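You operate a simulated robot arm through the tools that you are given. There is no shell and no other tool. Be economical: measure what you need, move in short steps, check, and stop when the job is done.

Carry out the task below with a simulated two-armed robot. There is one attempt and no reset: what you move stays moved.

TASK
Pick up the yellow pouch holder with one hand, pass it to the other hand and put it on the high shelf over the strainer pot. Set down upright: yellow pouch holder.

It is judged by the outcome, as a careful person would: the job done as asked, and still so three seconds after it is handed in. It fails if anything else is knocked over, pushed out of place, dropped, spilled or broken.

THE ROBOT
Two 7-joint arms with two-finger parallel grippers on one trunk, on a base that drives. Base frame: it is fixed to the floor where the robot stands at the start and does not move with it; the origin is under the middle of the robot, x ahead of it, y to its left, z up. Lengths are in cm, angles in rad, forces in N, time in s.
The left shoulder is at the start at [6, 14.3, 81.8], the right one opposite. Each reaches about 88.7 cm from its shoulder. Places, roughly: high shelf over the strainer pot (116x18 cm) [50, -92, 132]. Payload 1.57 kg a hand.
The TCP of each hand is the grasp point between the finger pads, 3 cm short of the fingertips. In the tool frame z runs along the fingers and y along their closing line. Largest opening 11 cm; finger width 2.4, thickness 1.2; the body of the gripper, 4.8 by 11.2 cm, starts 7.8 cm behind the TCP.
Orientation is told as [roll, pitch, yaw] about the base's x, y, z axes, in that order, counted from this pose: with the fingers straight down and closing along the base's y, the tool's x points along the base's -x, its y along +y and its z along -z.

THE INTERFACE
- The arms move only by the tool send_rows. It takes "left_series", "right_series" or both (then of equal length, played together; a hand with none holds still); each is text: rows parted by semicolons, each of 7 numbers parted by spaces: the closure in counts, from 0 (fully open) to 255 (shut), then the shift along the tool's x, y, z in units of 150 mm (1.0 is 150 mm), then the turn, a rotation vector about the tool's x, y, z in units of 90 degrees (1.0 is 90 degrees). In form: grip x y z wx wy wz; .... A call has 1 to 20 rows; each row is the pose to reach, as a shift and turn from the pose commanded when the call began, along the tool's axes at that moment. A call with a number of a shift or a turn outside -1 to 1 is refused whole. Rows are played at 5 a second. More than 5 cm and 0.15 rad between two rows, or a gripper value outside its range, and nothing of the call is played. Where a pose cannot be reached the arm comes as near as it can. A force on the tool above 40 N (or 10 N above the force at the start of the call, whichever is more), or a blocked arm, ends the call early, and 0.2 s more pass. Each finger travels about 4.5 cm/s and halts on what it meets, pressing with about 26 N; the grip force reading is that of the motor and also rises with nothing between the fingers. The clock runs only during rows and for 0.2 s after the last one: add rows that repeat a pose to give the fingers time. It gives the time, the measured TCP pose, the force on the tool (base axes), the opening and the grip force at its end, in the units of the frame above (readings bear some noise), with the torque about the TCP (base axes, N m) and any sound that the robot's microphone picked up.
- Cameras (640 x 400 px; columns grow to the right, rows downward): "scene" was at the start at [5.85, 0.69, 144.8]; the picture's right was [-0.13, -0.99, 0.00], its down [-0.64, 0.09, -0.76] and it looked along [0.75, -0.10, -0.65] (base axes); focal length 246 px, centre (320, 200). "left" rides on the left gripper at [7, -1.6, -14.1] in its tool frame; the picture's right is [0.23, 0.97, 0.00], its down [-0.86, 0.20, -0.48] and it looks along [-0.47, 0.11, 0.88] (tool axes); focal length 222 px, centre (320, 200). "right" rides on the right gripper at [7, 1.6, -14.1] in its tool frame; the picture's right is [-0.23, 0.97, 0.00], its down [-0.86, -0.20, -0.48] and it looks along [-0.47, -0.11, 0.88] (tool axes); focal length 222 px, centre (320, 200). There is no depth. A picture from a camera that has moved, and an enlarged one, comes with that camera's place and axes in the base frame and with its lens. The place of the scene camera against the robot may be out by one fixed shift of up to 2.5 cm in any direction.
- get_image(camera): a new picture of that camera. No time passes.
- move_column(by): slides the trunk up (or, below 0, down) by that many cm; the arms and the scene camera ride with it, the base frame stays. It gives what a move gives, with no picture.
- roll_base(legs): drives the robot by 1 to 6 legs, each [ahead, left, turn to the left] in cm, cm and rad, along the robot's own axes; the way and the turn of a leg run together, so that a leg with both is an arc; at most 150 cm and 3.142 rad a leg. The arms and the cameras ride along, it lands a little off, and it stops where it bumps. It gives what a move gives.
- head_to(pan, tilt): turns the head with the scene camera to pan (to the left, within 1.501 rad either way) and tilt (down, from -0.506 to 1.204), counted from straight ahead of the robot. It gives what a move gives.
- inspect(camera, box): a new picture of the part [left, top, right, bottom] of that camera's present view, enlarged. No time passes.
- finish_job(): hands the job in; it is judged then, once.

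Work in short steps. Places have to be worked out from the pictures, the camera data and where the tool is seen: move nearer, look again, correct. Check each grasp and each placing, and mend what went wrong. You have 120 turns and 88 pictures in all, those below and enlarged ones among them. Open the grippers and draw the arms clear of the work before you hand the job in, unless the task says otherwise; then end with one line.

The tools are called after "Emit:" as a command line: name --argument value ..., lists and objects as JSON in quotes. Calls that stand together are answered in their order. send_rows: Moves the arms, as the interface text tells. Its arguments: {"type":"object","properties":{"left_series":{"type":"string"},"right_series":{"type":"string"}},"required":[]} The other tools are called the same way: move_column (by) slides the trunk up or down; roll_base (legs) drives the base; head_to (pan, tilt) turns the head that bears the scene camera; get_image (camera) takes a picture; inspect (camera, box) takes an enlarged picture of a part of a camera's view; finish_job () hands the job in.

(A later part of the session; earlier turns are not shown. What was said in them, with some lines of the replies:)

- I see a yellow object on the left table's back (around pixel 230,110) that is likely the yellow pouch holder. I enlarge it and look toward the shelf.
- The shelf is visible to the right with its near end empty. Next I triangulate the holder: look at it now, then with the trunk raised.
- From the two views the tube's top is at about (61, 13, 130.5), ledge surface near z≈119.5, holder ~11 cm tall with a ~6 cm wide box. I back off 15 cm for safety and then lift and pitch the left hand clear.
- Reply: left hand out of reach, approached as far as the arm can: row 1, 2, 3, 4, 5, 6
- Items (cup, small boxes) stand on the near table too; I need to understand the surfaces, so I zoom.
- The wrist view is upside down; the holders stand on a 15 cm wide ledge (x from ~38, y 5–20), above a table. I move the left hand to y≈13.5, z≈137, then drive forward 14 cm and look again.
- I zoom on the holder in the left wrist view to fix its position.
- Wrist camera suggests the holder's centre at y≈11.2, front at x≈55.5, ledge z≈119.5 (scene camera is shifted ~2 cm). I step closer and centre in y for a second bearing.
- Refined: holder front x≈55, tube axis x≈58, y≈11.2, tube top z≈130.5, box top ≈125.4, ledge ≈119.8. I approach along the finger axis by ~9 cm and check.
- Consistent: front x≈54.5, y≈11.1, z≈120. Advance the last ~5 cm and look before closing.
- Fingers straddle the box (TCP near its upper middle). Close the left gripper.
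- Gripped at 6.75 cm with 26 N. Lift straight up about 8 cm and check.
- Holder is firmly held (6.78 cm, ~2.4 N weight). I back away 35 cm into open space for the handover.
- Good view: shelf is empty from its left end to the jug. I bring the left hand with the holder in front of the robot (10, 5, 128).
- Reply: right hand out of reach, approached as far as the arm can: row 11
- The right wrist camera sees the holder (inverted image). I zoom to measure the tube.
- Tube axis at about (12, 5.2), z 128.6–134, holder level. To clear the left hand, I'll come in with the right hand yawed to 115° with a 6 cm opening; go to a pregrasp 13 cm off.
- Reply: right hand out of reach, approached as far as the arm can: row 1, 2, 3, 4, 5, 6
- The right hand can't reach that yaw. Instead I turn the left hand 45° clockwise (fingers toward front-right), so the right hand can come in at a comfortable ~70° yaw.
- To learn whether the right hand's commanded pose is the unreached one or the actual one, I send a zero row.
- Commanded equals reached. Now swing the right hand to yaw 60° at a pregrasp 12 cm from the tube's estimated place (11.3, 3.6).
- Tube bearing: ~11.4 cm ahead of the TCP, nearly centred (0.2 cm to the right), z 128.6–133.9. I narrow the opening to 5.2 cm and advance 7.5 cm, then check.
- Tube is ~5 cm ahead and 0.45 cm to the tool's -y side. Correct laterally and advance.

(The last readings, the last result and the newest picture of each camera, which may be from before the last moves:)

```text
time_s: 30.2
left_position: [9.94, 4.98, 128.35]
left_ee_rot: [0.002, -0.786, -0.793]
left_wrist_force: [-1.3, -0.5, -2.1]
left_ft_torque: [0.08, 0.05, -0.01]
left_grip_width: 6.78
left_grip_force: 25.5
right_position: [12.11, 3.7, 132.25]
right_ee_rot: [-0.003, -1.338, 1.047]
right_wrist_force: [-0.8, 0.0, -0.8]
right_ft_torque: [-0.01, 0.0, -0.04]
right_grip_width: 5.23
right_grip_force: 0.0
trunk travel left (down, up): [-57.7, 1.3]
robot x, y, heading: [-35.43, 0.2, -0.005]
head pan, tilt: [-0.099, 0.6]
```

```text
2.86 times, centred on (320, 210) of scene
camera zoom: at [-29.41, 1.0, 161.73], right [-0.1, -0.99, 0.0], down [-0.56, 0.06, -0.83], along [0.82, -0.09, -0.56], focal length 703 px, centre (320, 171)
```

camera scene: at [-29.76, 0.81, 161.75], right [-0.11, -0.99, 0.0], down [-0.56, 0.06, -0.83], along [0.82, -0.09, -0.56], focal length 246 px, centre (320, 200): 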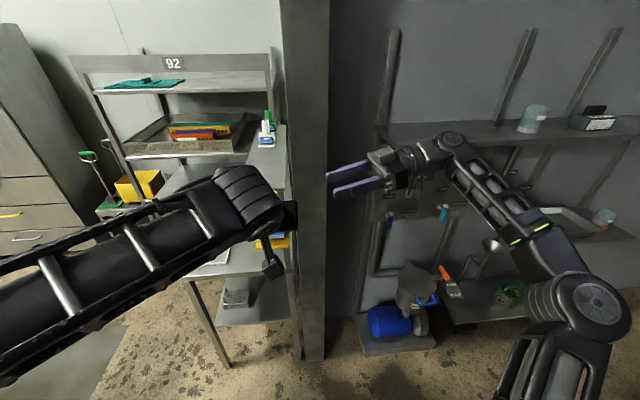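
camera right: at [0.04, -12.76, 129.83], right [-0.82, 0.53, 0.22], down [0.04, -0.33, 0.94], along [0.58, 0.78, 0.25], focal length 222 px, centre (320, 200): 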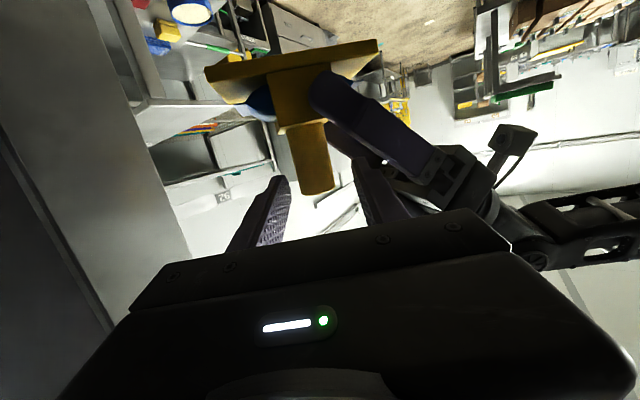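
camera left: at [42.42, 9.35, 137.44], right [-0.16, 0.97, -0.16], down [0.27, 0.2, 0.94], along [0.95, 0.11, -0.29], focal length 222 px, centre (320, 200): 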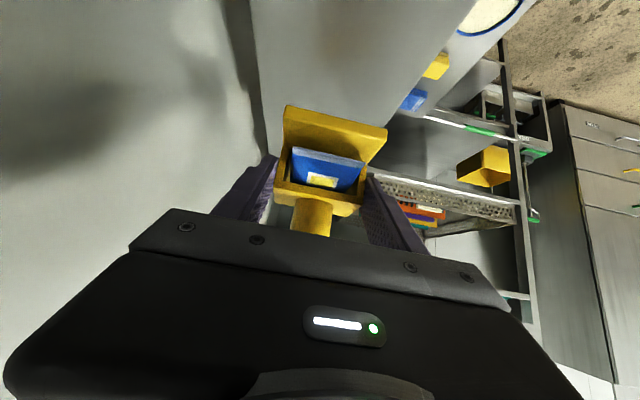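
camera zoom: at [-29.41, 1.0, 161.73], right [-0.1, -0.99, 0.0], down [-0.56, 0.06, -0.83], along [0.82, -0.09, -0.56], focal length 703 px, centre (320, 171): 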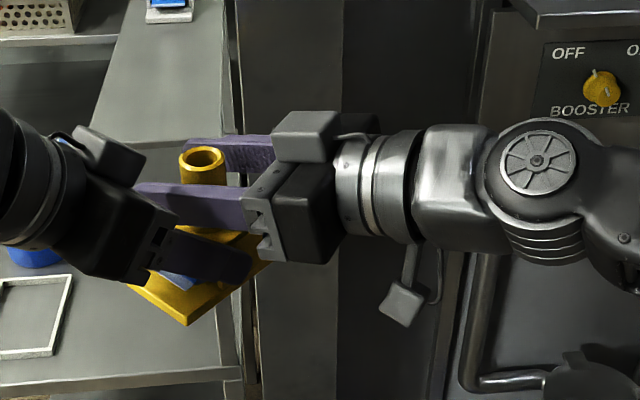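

The tube sits between the right fingers, nearly centred. Close the right gripper.

Emit:
send_rows --right_series "150 0 -0.012 0 0 0 0; 175 0 -0.012 0 0 0 0; 200 0 -0.012 0 0 0 0; 255 0 -0.012 0 0 0 0; 255 0 -0.012 0 0 0 0; 255 0 -0.012 0 0 0 0"

Emit:
inspect --camera "right" --box '[220, 60, 440, 240]'

Emit:
inspect --camera "scene" --box '[220, 140, 420, 280]'

```text
time_s: 31.6
left_position: [10.0, 5.06, 128.35]
left_ee_rot: [0.001, -0.785, -0.793]
left_wrist_force: [4.6, -2.1, -3.7]
left_ft_torque: [0.04, -0.03, -0.04]
left_grip_width: 6.76
left_grip_force: 26.1
right_position: [12.2, 3.64, 132.11]
right_ee_rot: [0.0, -1.337, 1.047]
right_wrist_force: [-5.0, 1.6, 0.2]
right_ft_torque: [0.09, 0.27, 0.01]
right_grip_width: 3.1
right_grip_force: 25.6
trunk travel left (down, up): [-57.7, 1.3]
robot x, y, heading: [-35.25, 0.23, -0.004]
head pan, tilt: [-0.099, 0.6]
```

```text
2.22 times, centred on (330, 150) of right
camera zoom: at [2.94, -8.86, 128.68], right [-0.82, 0.53, 0.22], down [0.04, -0.33, 0.94], along [0.58, 0.78, 0.25], focal length 494 px, centre (298, 311)
```

zoom: 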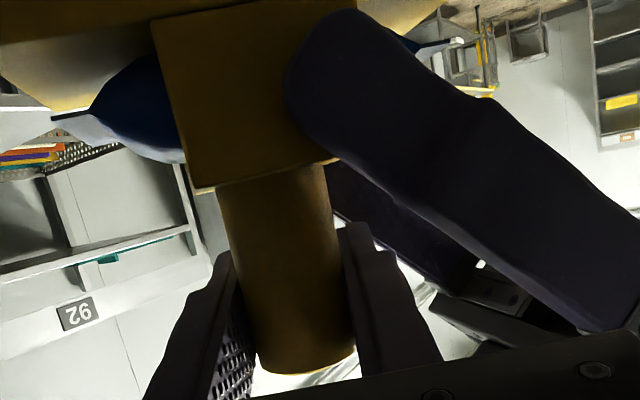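

```text
2.86 times, centred on (320, 210) of scene
camera zoom: at [-29.39, 1.03, 161.73], right [-0.1, -0.99, 0.0], down [-0.56, 0.06, -0.82], along [0.82, -0.09, -0.57], focal length 703 px, centre (320, 171)
```

zoom: 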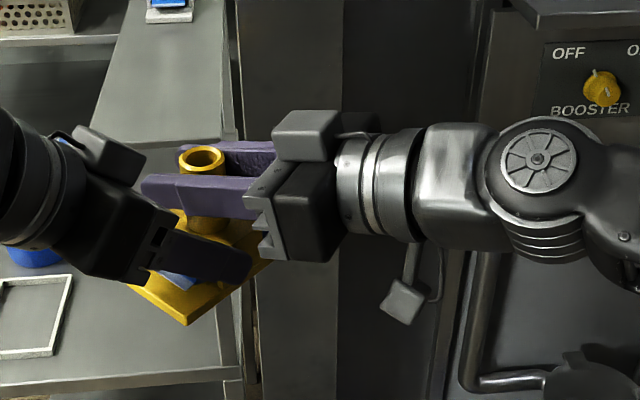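

Both hands hold it (right 3.1 cm, 25.6 N). Now open the left hand moderately and back it off along its finger axis.

Emit:
send_rows --left_series "150 0 0 0 0 0 0; 60 0 0 0 0 0 0; 46 0 0 0 0 0 0; 46 0 0 0 0 0 0; 46 0 0 -0.07 0 0 0; 46 0 0 -0.15 0 0 0"

Emit:
inspect --camera "scene" --box '[220, 140, 420, 280]'

```text
time_s: 33.0
left_position: [8.83, 6.21, 129.84]
left_ee_rot: [-0.001, -0.786, -0.791]
left_wrist_force: [0.6, 0.3, 0.4]
left_ft_torque: [0.01, 0.0, 0.01]
left_grip_width: 9.02
left_grip_force: 0.0
right_position: [12.28, 3.73, 132.14]
right_ee_rot: [-0.002, -1.337, 1.048]
right_wrist_force: [-0.2, -1.5, 0.1]
right_ft_torque: [0.02, -0.02, -0.01]
right_grip_width: 3.08
right_grip_force: 26.0
trunk travel left (down, up): [-57.7, 1.3]
robot x, y, heading: [-35.59, 0.09, -0.004]
head pan, tilt: [-0.099, 0.6]
```

```text
2.86 times, centred on (320, 210) of scene
camera zoom: at [-29.41, 1.03, 161.73], right [-0.1, -0.99, 0.0], down [-0.56, 0.06, -0.83], along [0.82, -0.09, -0.56], focal length 703 px, centre (320, 171)
```

zoom: 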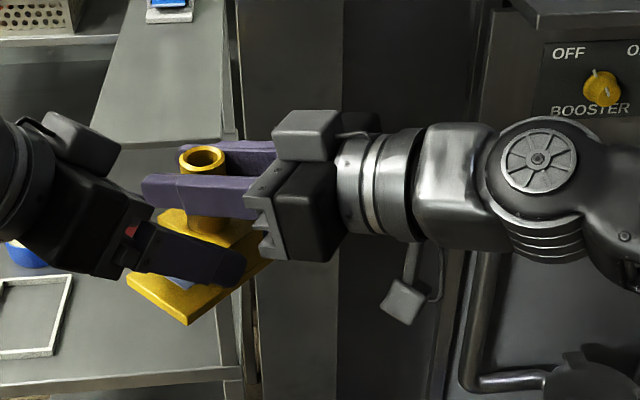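

The holder stays in the right hand. Retreat the left hand fully and open it.

Emit:
send_rows --left_series "46 0 0 -0.25 0 0 0; 46 0 0 -0.5 0 0 0; 46 0 0 -0.75 0 0 0; 46 0 0 -1 0 0 0; 0 0 0 -1 0 0 0; 0 0 0 -1 0 0 0"

Emit:
get_image --camera "scene"

Emit:
get_image --camera "right"

```text
time_s: 34.4
left_position: [1.35, 13.74, 140.44]
left_ee_rot: [0.0, -0.785, -0.791]
left_wrist_force: [-0.5, -0.2, 0.0]
left_ft_torque: [-0.04, 0.0, 0.02]
left_grip_width: 10.99
left_grip_force: 0.0
right_position: [12.33, 3.6, 132.17]
right_ee_rot: [-0.001, -1.336, 1.048]
right_wrist_force: [1.1, 0.2, -0.7]
right_ft_torque: [0.0, -0.01, 0.01]
right_grip_width: 3.09
right_grip_force: 25.8
trunk travel left (down, up): [-57.7, 1.3]
robot x, y, heading: [-35.5, -0.25, -0.002]
head pan, tilt: [-0.099, 0.6]
```

```text
46 pictures are left
camera scene: at [-29.42, 1.04, 161.73], right [-0.1, -0.99, 0.0], down [-0.56, 0.06, -0.83], along [0.82, -0.09, -0.56], focal length 246 px, centre (320, 200)
```

scene: 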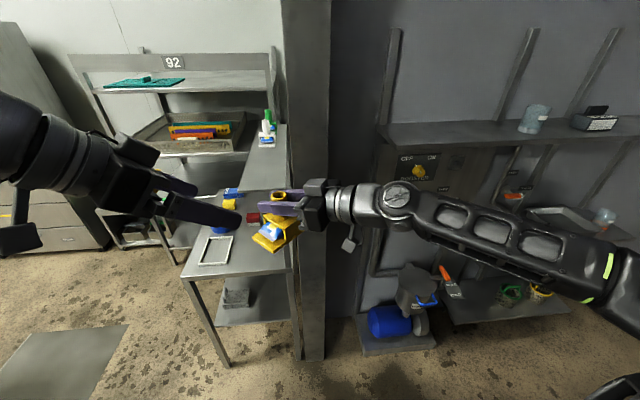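

```text
45 pictures are left
camera right: at [2.95, -8.87, 128.68], right [-0.82, 0.53, 0.22], down [0.04, -0.33, 0.94], along [0.58, 0.78, 0.25], focal length 222 px, centre (320, 200)
```

right: 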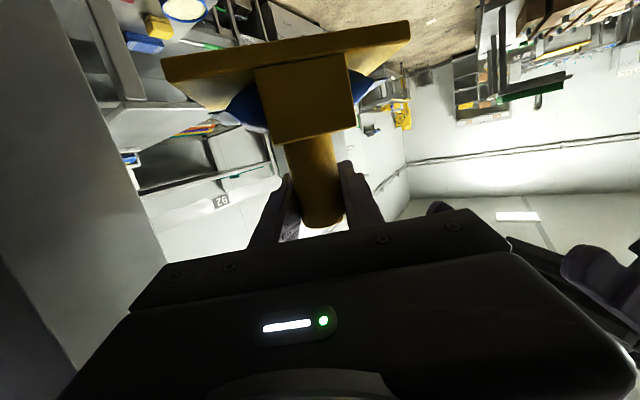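

Handover complete. Holder bottom is ~8.2 cm below the right TCP. Now raise the right hand by 15 cm and turn it to face forward.

Emit:
send_rows --right_series "255 -0.1 -0.01 -0.105 0.08 0 0.019; 255 -0.2 -0.02 -0.21 0.16 0 0.038; 255 -0.3 -0.03 -0.315 0.24 0 0.057; 255 -0.4 -0.035 -0.42 0.32 0 0.076; 255 -0.5 -0.044 -0.53 0.4 0 0.095; 255 -0.6 -0.05 -0.64 0.48 0 0.115; 255 -0.7 -0.06 -0.75 0.56 0 0.134; 255 -0.82 -0.07 -0.867 0.649 0 0.155; 255 -0.82 -0.07 -0.867 0.649 0 0.155"

Emit:
get_image --camera "scene"

```text
time_s: 36.4
left_position: [1.34, 13.62, 140.35]
left_ee_rot: [-0.001, -0.785, -0.792]
left_wrist_force: [0.3, -0.4, 1.0]
left_ft_torque: [-0.01, 0.02, 0.0]
left_grip_width: 10.98
left_grip_force: 0.1
right_position: [8.35, -5.41, 147.21]
right_ee_rot: [0.003, -1.338, -0.006]
right_wrist_force: [0.0, -0.7, -2.6]
right_ft_torque: [0.02, -0.06, 0.04]
right_grip_width: 3.09
right_grip_force: 25.8
trunk travel left (down, up): [-57.7, 1.3]
robot x, y, heading: [-35.78, 0.16, -0.004]
head pan, tilt: [-0.099, 0.6]
```

```text
44 pictures are left
camera scene: at [-29.39, 0.95, 161.73], right [-0.1, -0.99, 0.0], down [-0.56, 0.06, -0.82], along [0.82, -0.09, -0.57], focal length 246 px, centre (320, 200)
```

scene: 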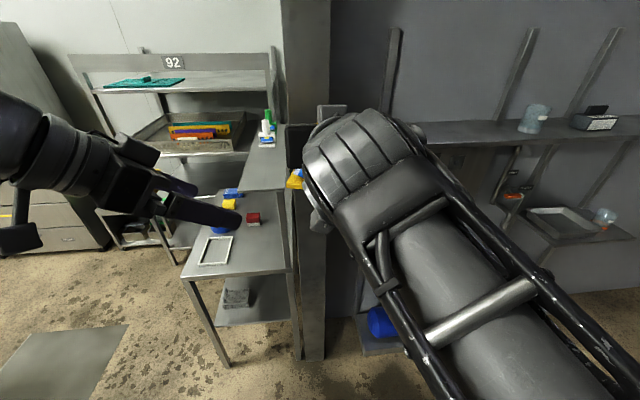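

Shift the right hand to y≈-13 and drive sideways 42 cm to the right, still well back from the shelf.

Emit:
send_rows --right_series "255 0 -0.18 0 0 0 0; 255 0 -0.36 0 0 0 0; 255 0 -0.53 0 0 0 0; 255 0 -0.53 0 0 0 0"

Emit:
roll_base --legs '[[0, -42, 0]]'

Emit:
head_to --pan 0.05 --tilt 0.35

Emit:
get_image --camera "scene"

Emit:
get_image --camera "right"

```text
time_s: 37.4
left_position: [1.48, 13.77, 140.37]
left_ee_rot: [-0.002, -0.786, -0.792]
left_wrist_force: [1.2, -0.5, -0.3]
left_ft_torque: [0.0, 0.0, 0.01]
left_grip_width: 10.97
left_grip_force: 0.0
right_position: [8.24, -13.3, 147.2]
right_ee_rot: [-0.002, -1.337, 0.002]
right_wrist_force: [0.7, -0.1, -3.1]
right_ft_torque: [-0.03, -0.03, -0.05]
right_grip_width: 3.1
right_grip_force: 26.4
trunk travel left (down, up): [-57.7, 1.3]
robot x, y, heading: [-36.02, -0.13, -0.001]
head pan, tilt: [-0.099, 0.6]
```

```text
time_s: 40.0
left_position: [1.16, -28.49, 140.42]
left_ee_rot: [0.0, -0.785, -0.792]
left_wrist_force: [0.6, -0.7, -0.3]
left_ft_torque: [0.04, 0.01, -0.01]
left_grip_width: 10.98
left_grip_force: 0.0
right_position: [7.96, -55.5, 147.28]
right_ee_rot: [0.003, -1.337, -0.008]
right_wrist_force: [-0.4, -1.4, -3.1]
right_ft_torque: [0.02, -0.04, 0.01]
right_grip_width: 3.05
right_grip_force: 26.2
trunk travel left (down, up): [-57.7, 1.3]
robot x, y, heading: [-36.39, -41.98, -0.009]
head pan, tilt: [-0.099, 0.6]
```

```text
time_s: 40.8
left_position: [1.14, -28.36, 140.29]
left_ee_rot: [-0.001, -0.785, -0.792]
left_wrist_force: [-0.4, -0.6, -0.2]
left_ft_torque: [-0.01, -0.02, 0.01]
left_grip_width: 11.01
left_grip_force: 0.2
right_position: [7.94, -55.4, 147.21]
right_ee_rot: [0.002, -1.337, -0.003]
right_wrist_force: [-0.1, -0.8, -2.5]
right_ft_torque: [-0.01, -0.02, -0.02]
right_grip_width: 3.11
right_grip_force: 26.0
trunk travel left (down, up): [-57.7, 1.3]
robot x, y, heading: [-35.84, -41.97, -0.007]
head pan, tilt: [0.051, 0.351]
```

```text
43 pictures are left
camera scene: at [-29.14, -39.66, 164.0], right [0.04, -1.0, 0.0], down [-0.34, -0.02, -0.94], along [0.94, 0.04, -0.34], focal length 246 px, centre (320, 200)
```

scene: 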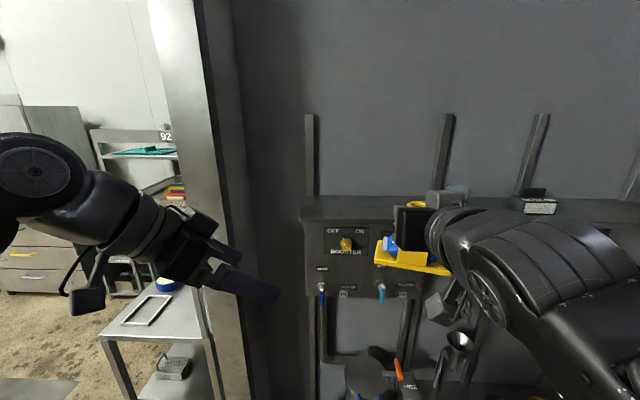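

```text
42 pictures are left
camera right: at [-7.54, -53.73, 143.74], right [0.06, 0.97, 0.22], down [-0.27, -0.2, 0.94], along [0.96, -0.11, 0.25], focal length 222 px, centre (320, 200)
```

right: 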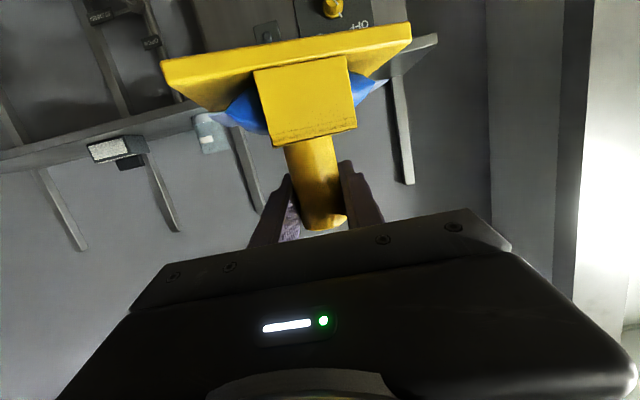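

Everything is held well. Shelf spans x≈42–60 with the jug around y≈-82; I'll place the tube at about (50.5, -56). Drive forward 32 cm with the holder ~7 cm above shelf level.

Emit:
roll_base --legs '[[32, 0, 0]]'

Emit:
head_to --pan -0.25 --tilt 0.35

Emit:
get_image --camera "scene"

Emit:
get_image --camera "right"

```text
time_s: 42.9
left_position: [33.27, -28.68, 140.43]
left_ee_rot: [-0.003, -0.785, -0.795]
left_wrist_force: [1.3, -0.5, 0.8]
left_ft_torque: [0.0, 0.02, 0.01]
left_grip_width: 11.01
left_grip_force: 0.1
right_position: [39.99, -55.74, 147.21]
right_ee_rot: [0.003, -1.336, -0.006]
right_wrist_force: [-0.3, -0.1, -2.4]
right_ft_torque: [-0.02, 0.0, -0.01]
right_grip_width: 3.07
right_grip_force: 26.4
trunk travel left (down, up): [-57.7, 1.3]
robot x, y, heading: [-3.91, -42.29, -0.013]
head pan, tilt: [0.051, 0.351]
```

```text
time_s: 43.7
left_position: [33.1, -28.74, 140.41]
left_ee_rot: [0.001, -0.784, -0.796]
left_wrist_force: [0.1, 1.1, 0.1]
left_ft_torque: [0.02, -0.03, 0.03]
left_grip_width: 11.0
left_grip_force: 0.1
right_position: [39.9, -55.65, 147.24]
right_ee_rot: [0.003, -1.337, -0.006]
right_wrist_force: [-0.6, 0.6, -2.2]
right_ft_torque: [-0.01, -0.02, -0.01]
right_grip_width: 3.1
right_grip_force: 26.0
trunk travel left (down, up): [-57.7, 1.3]
robot x, y, heading: [-3.61, -41.87, -0.01]
head pan, tilt: [-0.25, 0.351]
```

```text
41 pictures are left
camera scene: at [2.55, -42.69, 164.01], right [-0.26, -0.97, 0.0], down [-0.33, 0.09, -0.94], along [0.91, -0.24, -0.34], focal length 246 px, centre (320, 200)
```

scene: 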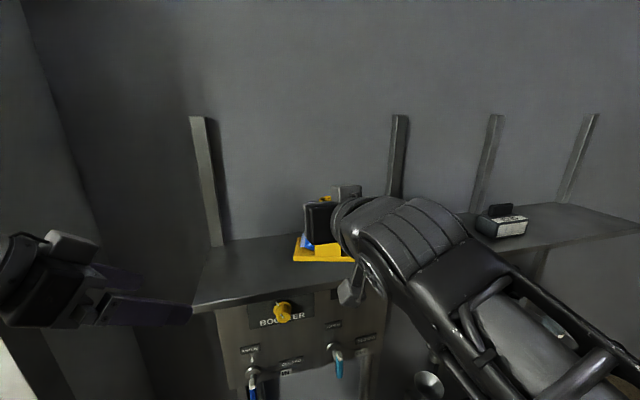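

```text
40 pictures are left
camera right: at [24.4, -54.07, 143.74], right [0.06, 0.97, 0.22], down [-0.27, -0.2, 0.94], along [0.96, -0.11, 0.25], focal length 222 px, centre (320, 200)
```

right: 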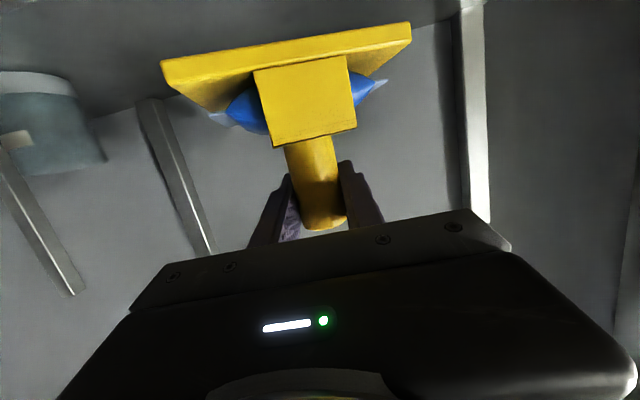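

Extend forward 10.5 cm at constant height, then descend 4 cm (leaving ~3 cm).

Emit:
send_rows --right_series "255 -0.054 0 0.227 0 0 0; 255 -0.108 0 0.454 0 0 0; 255 -0.162 0 0.681 0 0 0; 255 -0.1 0 0.697 0 0 0; 255 -0.03 0 0.713 0 0 0; 255 0.1 0 0.743 0 0 0; 255 0.1 0 0.743 0 0 0"

Emit:
inspect --camera "scene" --box '[240, 150, 440, 290]'

Emit:
get_image --camera "right"

```text
time_s: 45.3
left_position: [33.23, -28.73, 140.48]
left_ee_rot: [0.001, -0.786, -0.796]
left_wrist_force: [0.3, 0.3, 0.3]
left_ft_torque: [-0.03, 0.01, 0.0]
left_grip_width: 11.0
left_grip_force: 0.0
right_position: [50.43, -55.76, 143.26]
right_ee_rot: [0.003, -1.336, -0.009]
right_wrist_force: [1.3, -0.1, -2.8]
right_ft_torque: [-0.01, 0.01, -0.01]
right_grip_width: 3.08
right_grip_force: 25.8
trunk travel left (down, up): [-57.7, 1.3]
robot x, y, heading: [-4.01, -42.13, -0.009]
head pan, tilt: [-0.25, 0.351]
```

```text
2.86 times, centred on (340, 220) of scene
camera zoom: at [2.58, -42.71, 164.01], right [-0.26, -0.97, 0.0], down [-0.33, 0.09, -0.94], along [0.91, -0.24, -0.34], focal length 703 px, centre (263, 143)
```

zoom: 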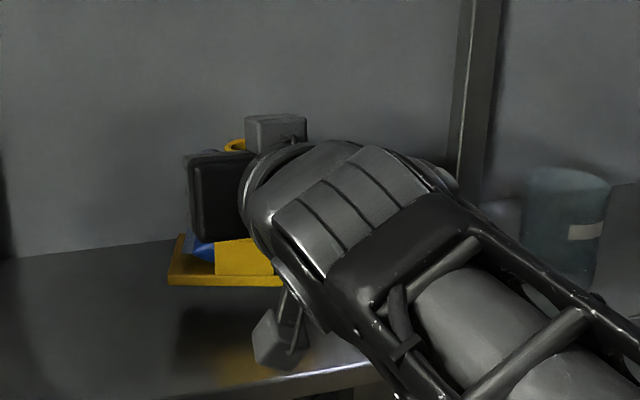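

```text
38 pictures are left
camera right: at [34.95, -54.16, 139.64], right [0.06, 0.97, 0.22], down [-0.27, -0.2, 0.94], along [0.96, -0.11, 0.25], focal length 222 px, centre (320, 200)
```

right: 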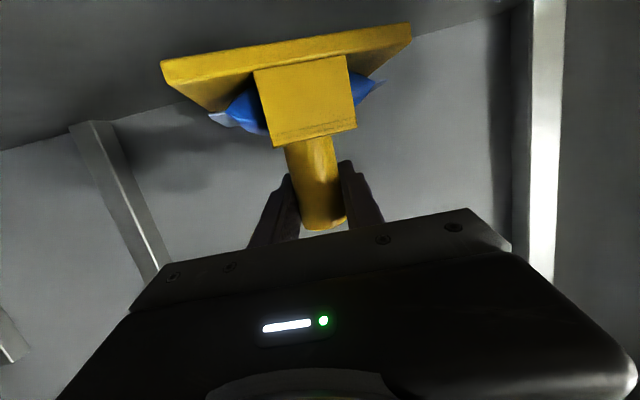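

Over the shelf with margins all round. Descend gently in small steps toward contact (expected TCP z≈140.2).

Emit:
send_rows --right_series "255 0.052 0 0.012 0 0 0; 255 0.104 0 0.025 0 0 0; 255 0.136 0 0.0325 0 0 0; 255 0.15 0 0.036 0 0 0; 255 0.162 0 0.039 0 0 0; 255 0.175 0 0.042 0 0 0; 255 0.175 0 0.042 0 0 0"

Emit:
inspect --camera "scene" --box '[260, 180, 380, 270]'

Emit:
inspect --camera "right" --box '[140, 0, 440, 200]'

```text
time_s: 46.9
left_position: [33.13, -28.65, 140.55]
left_ee_rot: [0.0, -0.784, -0.797]
left_wrist_force: [-0.5, 0.8, -0.3]
left_ft_torque: [0.02, -0.01, 0.0]
left_grip_width: 11.0
left_grip_force: 0.0
right_position: [50.53, -55.85, 140.63]
right_ee_rot: [0.002, -1.336, -0.007]
right_wrist_force: [-0.1, -0.6, -3.7]
right_ft_torque: [0.01, -0.03, 0.0]
right_grip_width: 3.07
right_grip_force: 26.1
trunk travel left (down, up): [-57.7, 1.3]
robot x, y, heading: [-3.85, -41.86, -0.007]
head pan, tilt: [-0.25, 0.351]
```

```text
4.44 times, centred on (320, 225) of scene
camera zoom: at [2.55, -42.7, 164.01], right [-0.26, -0.97, 0.0], down [-0.33, 0.09, -0.94], along [0.91, -0.24, -0.34], focal length 1093 px, centre (320, 89)
```

zoom: 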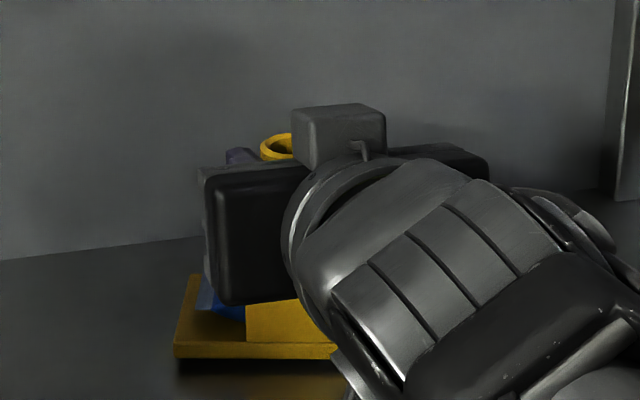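

```text
2.00 times, centred on (290, 100) of right
camera zoom: at [34.93, -54.11, 137.01], right [0.06, 0.97, 0.22], down [-0.27, -0.2, 0.94], along [0.96, -0.11, 0.25], focal length 444 px, centre (380, 400)
```

zoom: 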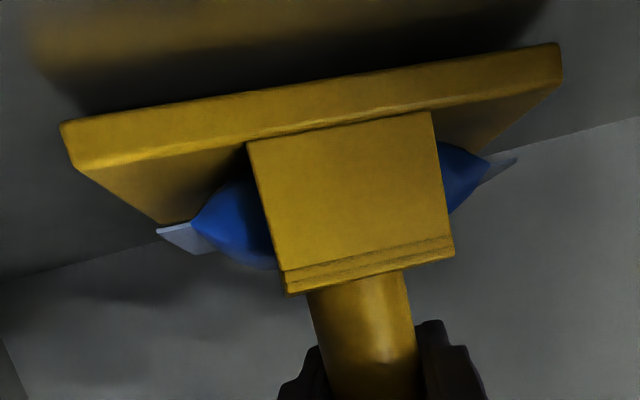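

A gap still shows beneath the plate. Continue down in 1.5 mm steps until contact.

Emit:
send_rows --right_series "255 0.01 0 0.0023 0 0 0; 255 0.02 0 0.0047 0 0 0; 255 0.03 0 0.007 0 0 0; 255 0.04 0 0.0093 0 0 0; 255 0.05 0 0.0116 0 0 0; 255 0.06 0 0.014 0 0 0; 255 0.07 0 0.0163 0 0 0"

Emit:
inspect --camera "scene" --box '[260, 180, 380, 270]'

Emit:
inspect --camera "right" --box '[140, 0, 440, 200]'

```text
time_s: 48.5
left_position: [33.12, -28.7, 140.57]
left_ee_rot: [0.0, -0.787, -0.796]
left_wrist_force: [-0.1, -0.7, -0.9]
left_ft_torque: [-0.03, 0.04, 0.01]
left_grip_width: 11.0
left_grip_force: 0.0
right_position: [50.27, -55.79, 139.75]
right_ee_rot: [0.0, -1.342, -0.006]
right_wrist_force: [2.0, -0.9, 21.3]
right_ft_torque: [-0.34, 0.04, 0.01]
right_grip_width: 3.09
right_grip_force: 25.7
trunk travel left (down, up): [-57.7, 1.3]
robot x, y, heading: [-4.35, -42.14, -0.011]
head pan, tilt: [-0.25, 0.351]
```

```text
4.44 times, centred on (320, 225) of scene
camera zoom: at [2.38, -42.65, 164.03], right [-0.26, -0.97, 0.0], down [-0.33, 0.09, -0.94], along [0.91, -0.24, -0.34], focal length 1093 px, centre (320, 89)
```

zoom: 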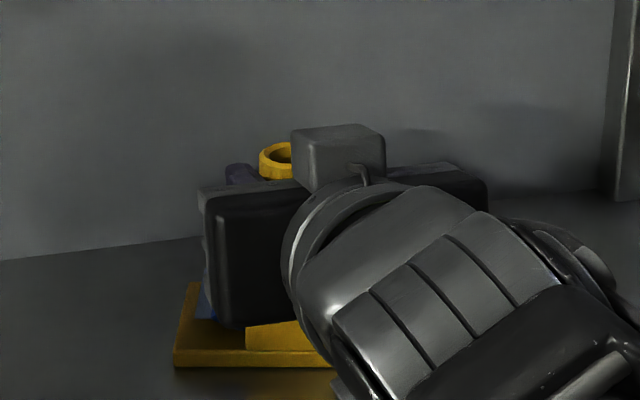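

```text
2.00 times, centred on (290, 100) of right
camera zoom: at [34.76, -54.04, 136.13], right [0.06, 0.97, 0.22], down [-0.27, -0.2, 0.94], along [0.96, -0.11, 0.26], focal length 444 px, centre (380, 400)
```

zoom: 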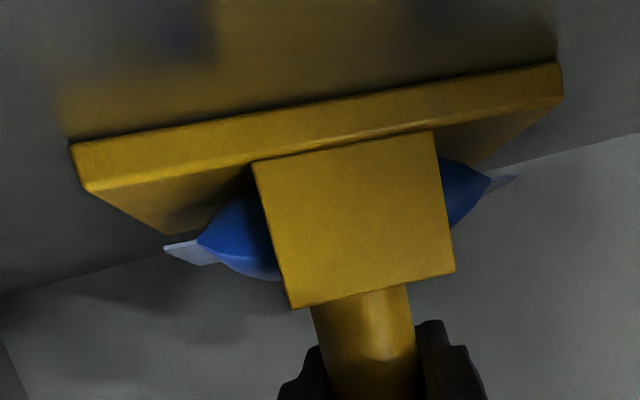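

Contact: ~24 N pressing. Ease up about 2.5 mm to unload before releasing.

Emit:
send_rows --right_series "255 -0.008 0 -0.002 0 0 0; 255 -0.016 0 -0.004 0 0 0; 255 -0.016 0 -0.004 0 0 0"

Emit:
inspect --camera "right" --box '[140, 0, 440, 200]'

```text
time_s: 49.3
left_position: [33.09, -28.63, 140.53]
left_ee_rot: [-0.001, -0.788, -0.796]
left_wrist_force: [0.1, -0.5, 0.3]
left_ft_torque: [0.02, 0.0, 0.02]
left_grip_width: 11.0
left_grip_force: 0.1
right_position: [50.17, -55.67, 139.67]
right_ee_rot: [0.001, -1.338, -0.004]
right_wrist_force: [-2.0, 3.5, 12.1]
right_ft_torque: [0.19, -0.23, 0.05]
right_grip_width: 3.08
right_grip_force: 25.9
trunk travel left (down, up): [-57.7, 1.3]
robot x, y, heading: [-3.79, -42.44, -0.015]
head pan, tilt: [-0.25, 0.351]
```

```text
2.00 times, centred on (290, 100) of right
camera zoom: at [34.74, -54.03, 136.19], right [0.06, 0.97, 0.22], down [-0.27, -0.2, 0.94], along [0.96, -0.11, 0.25], focal length 444 px, centre (380, 400)
```

zoom: 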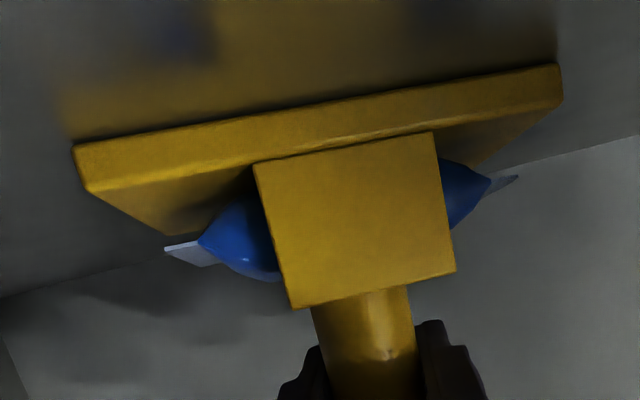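

Still ~14 N; ease up a further 2 mm.

Emit:
send_rows --right_series "255 -0.007 0 -0.0015 0 0 0; 255 -0.014 0 -0.003 0 0 0; 255 -0.014 0 -0.003 0 0 0"

```text
time_s: 50.1
left_position: [33.19, -28.74, 140.46]
left_ee_rot: [-0.001, -0.787, -0.796]
left_wrist_force: [-0.6, 0.7, -0.4]
left_ft_torque: [-0.03, -0.04, -0.01]
left_grip_width: 11.0
left_grip_force: 0.1
right_position: [50.46, -55.93, 139.6]
right_ee_rot: [0.0, -1.334, -0.009]
right_wrist_force: [0.8, 0.2, -2.2]
right_ft_torque: [0.03, 0.0, -0.03]
right_grip_width: 3.08
right_grip_force: 26.3
trunk travel left (down, up): [-57.7, 1.3]
robot x, y, heading: [-4.0, -42.02, -0.009]
head pan, tilt: [-0.25, 0.351]
```

Unloaded, resting lightly. Open the right hand.

Emit:
send_rows --right_series "200 0 0 0 0 0 0; 175 0 0 0 0 0 0; 140 0 0 0 0 0 0; 100 0 0 0 0 0 0; 60 0 0 0 0 0 0; 60 0 0 0 0 0 0"

Emit:
inspect --camera "right" --box '[140, 0, 440, 240]'

```text
time_s: 51.5
left_position: [33.23, -28.73, 140.46]
left_ee_rot: [0.0, -0.786, -0.797]
left_wrist_force: [0.9, -1.0, 0.7]
left_ft_torque: [-0.01, -0.01, -0.02]
left_grip_width: 10.99
left_grip_force: 0.1
right_position: [50.46, -55.83, 139.93]
right_ee_rot: [0.001, -1.337, -0.007]
right_wrist_force: [0.5, 0.5, -0.7]
right_ft_torque: [-0.03, 0.0, -0.02]
right_grip_width: 8.42
right_grip_force: 0.0
trunk travel left (down, up): [-57.7, 1.3]
robot x, y, heading: [-4.24, -42.15, -0.009]
head pan, tilt: [-0.25, 0.351]
```

```text
1.67 times, centred on (290, 120) of right
camera zoom: at [34.87, -54.15, 136.38], right [0.06, 0.97, 0.22], down [-0.27, -0.2, 0.94], along [0.96, -0.11, 0.25], focal length 370 px, centre (370, 333)
```

zoom: 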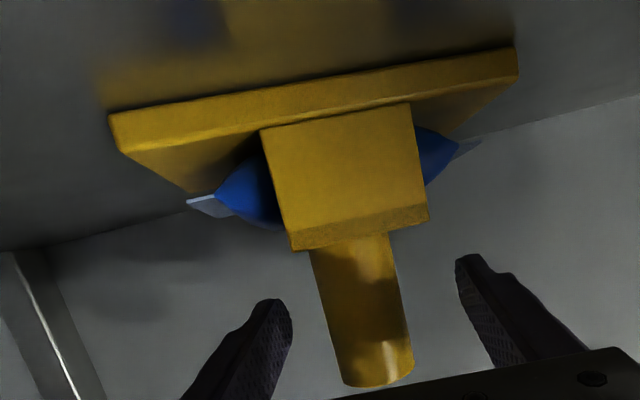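

Holder stands freely on the shelf. Retreat the right hand straight back.

Emit:
send_rows --right_series "60 0 0 -0.15 0 0 0; 60 0 0 -0.35 0 0 0; 60 0 0 -0.6 0 0 0; 0 0 0 -0.85 0 0 0; 0 0 0 -1 0 0 0; 0 0 0 -1 0 0 0"

Emit:
get_image --camera "right"

Emit:
roll_base --legs '[[-30, 0, 0]]'

Emit:
get_image --camera "scene"

```text
time_s: 52.9
left_position: [33.2, -28.7, 140.37]
left_ee_rot: [0.0, -0.787, -0.796]
left_wrist_force: [0.1, 0.4, 1.0]
left_ft_torque: [0.07, -0.02, 0.01]
left_grip_width: 11.0
left_grip_force: 0.0
right_position: [35.82, -55.62, 143.3]
right_ee_rot: [0.001, -1.339, -0.007]
right_wrist_force: [0.4, 0.5, -0.1]
right_ft_torque: [0.03, -0.02, 0.0]
right_grip_width: 10.99
right_grip_force: 0.1
trunk travel left (down, up): [-57.7, 1.3]
robot x, y, heading: [-4.05, -41.98, -0.008]
head pan, tilt: [-0.25, 0.351]
```

```text
31 pictures are left
camera right: at [20.29, -54.06, 139.91], right [0.06, 0.97, 0.22], down [-0.27, -0.2, 0.94], along [0.96, -0.11, 0.25], focal length 222 px, centre (320, 200)
```

right: 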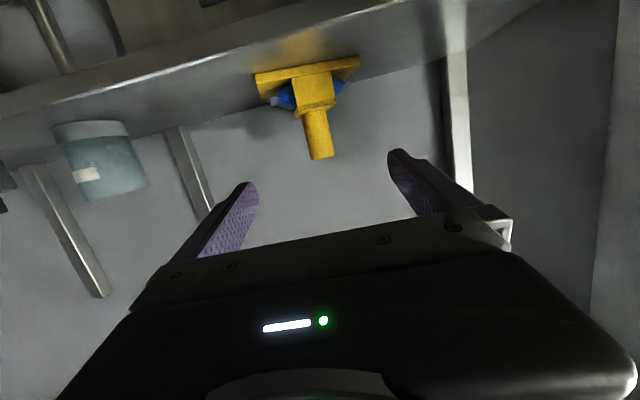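

```text
time_s: 55.0
left_position: [2.97, -28.43, 140.54]
left_ee_rot: [0.0, -0.784, -0.798]
left_wrist_force: [-0.2, 0.5, 1.4]
left_ft_torque: [0.03, -0.03, 0.01]
left_grip_width: 10.98
left_grip_force: 0.2
right_position: [5.61, -55.47, 143.51]
right_ee_rot: [0.002, -1.338, -0.008]
right_wrist_force: [-0.2, -0.6, 0.1]
right_ft_torque: [0.01, 0.0, -0.02]
right_grip_width: 10.99
right_grip_force: 0.1
trunk travel left (down, up): [-57.7, 1.3]
robot x, y, heading: [-34.05, -41.76, -0.011]
head pan, tilt: [-0.25, 0.351]
```

```text
30 pictures are left
camera scene: at [-27.72, -42.4, 164.01], right [-0.26, -0.97, 0.0], down [-0.33, 0.09, -0.94], along [0.91, -0.24, -0.34], focal length 246 px, centre (320, 200)
```

scene: 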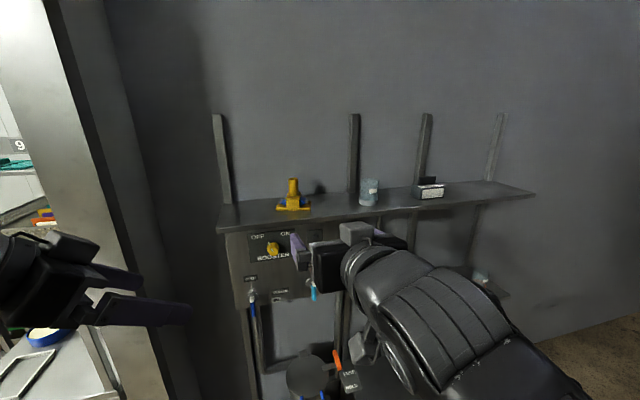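

The holder stands upright on the high shelf, nothing else on it has moved, and both hands are open and clear. I hand it in.

Emit:
finish_job

```text
The job is handed in.
```

I picked up the yellow pouch holder with the left hand, passed it to the right hand and set it upright on the high shelf over the strainer pot. In the last picture nothing else on that shelf had moved, and both hands are open and clear.
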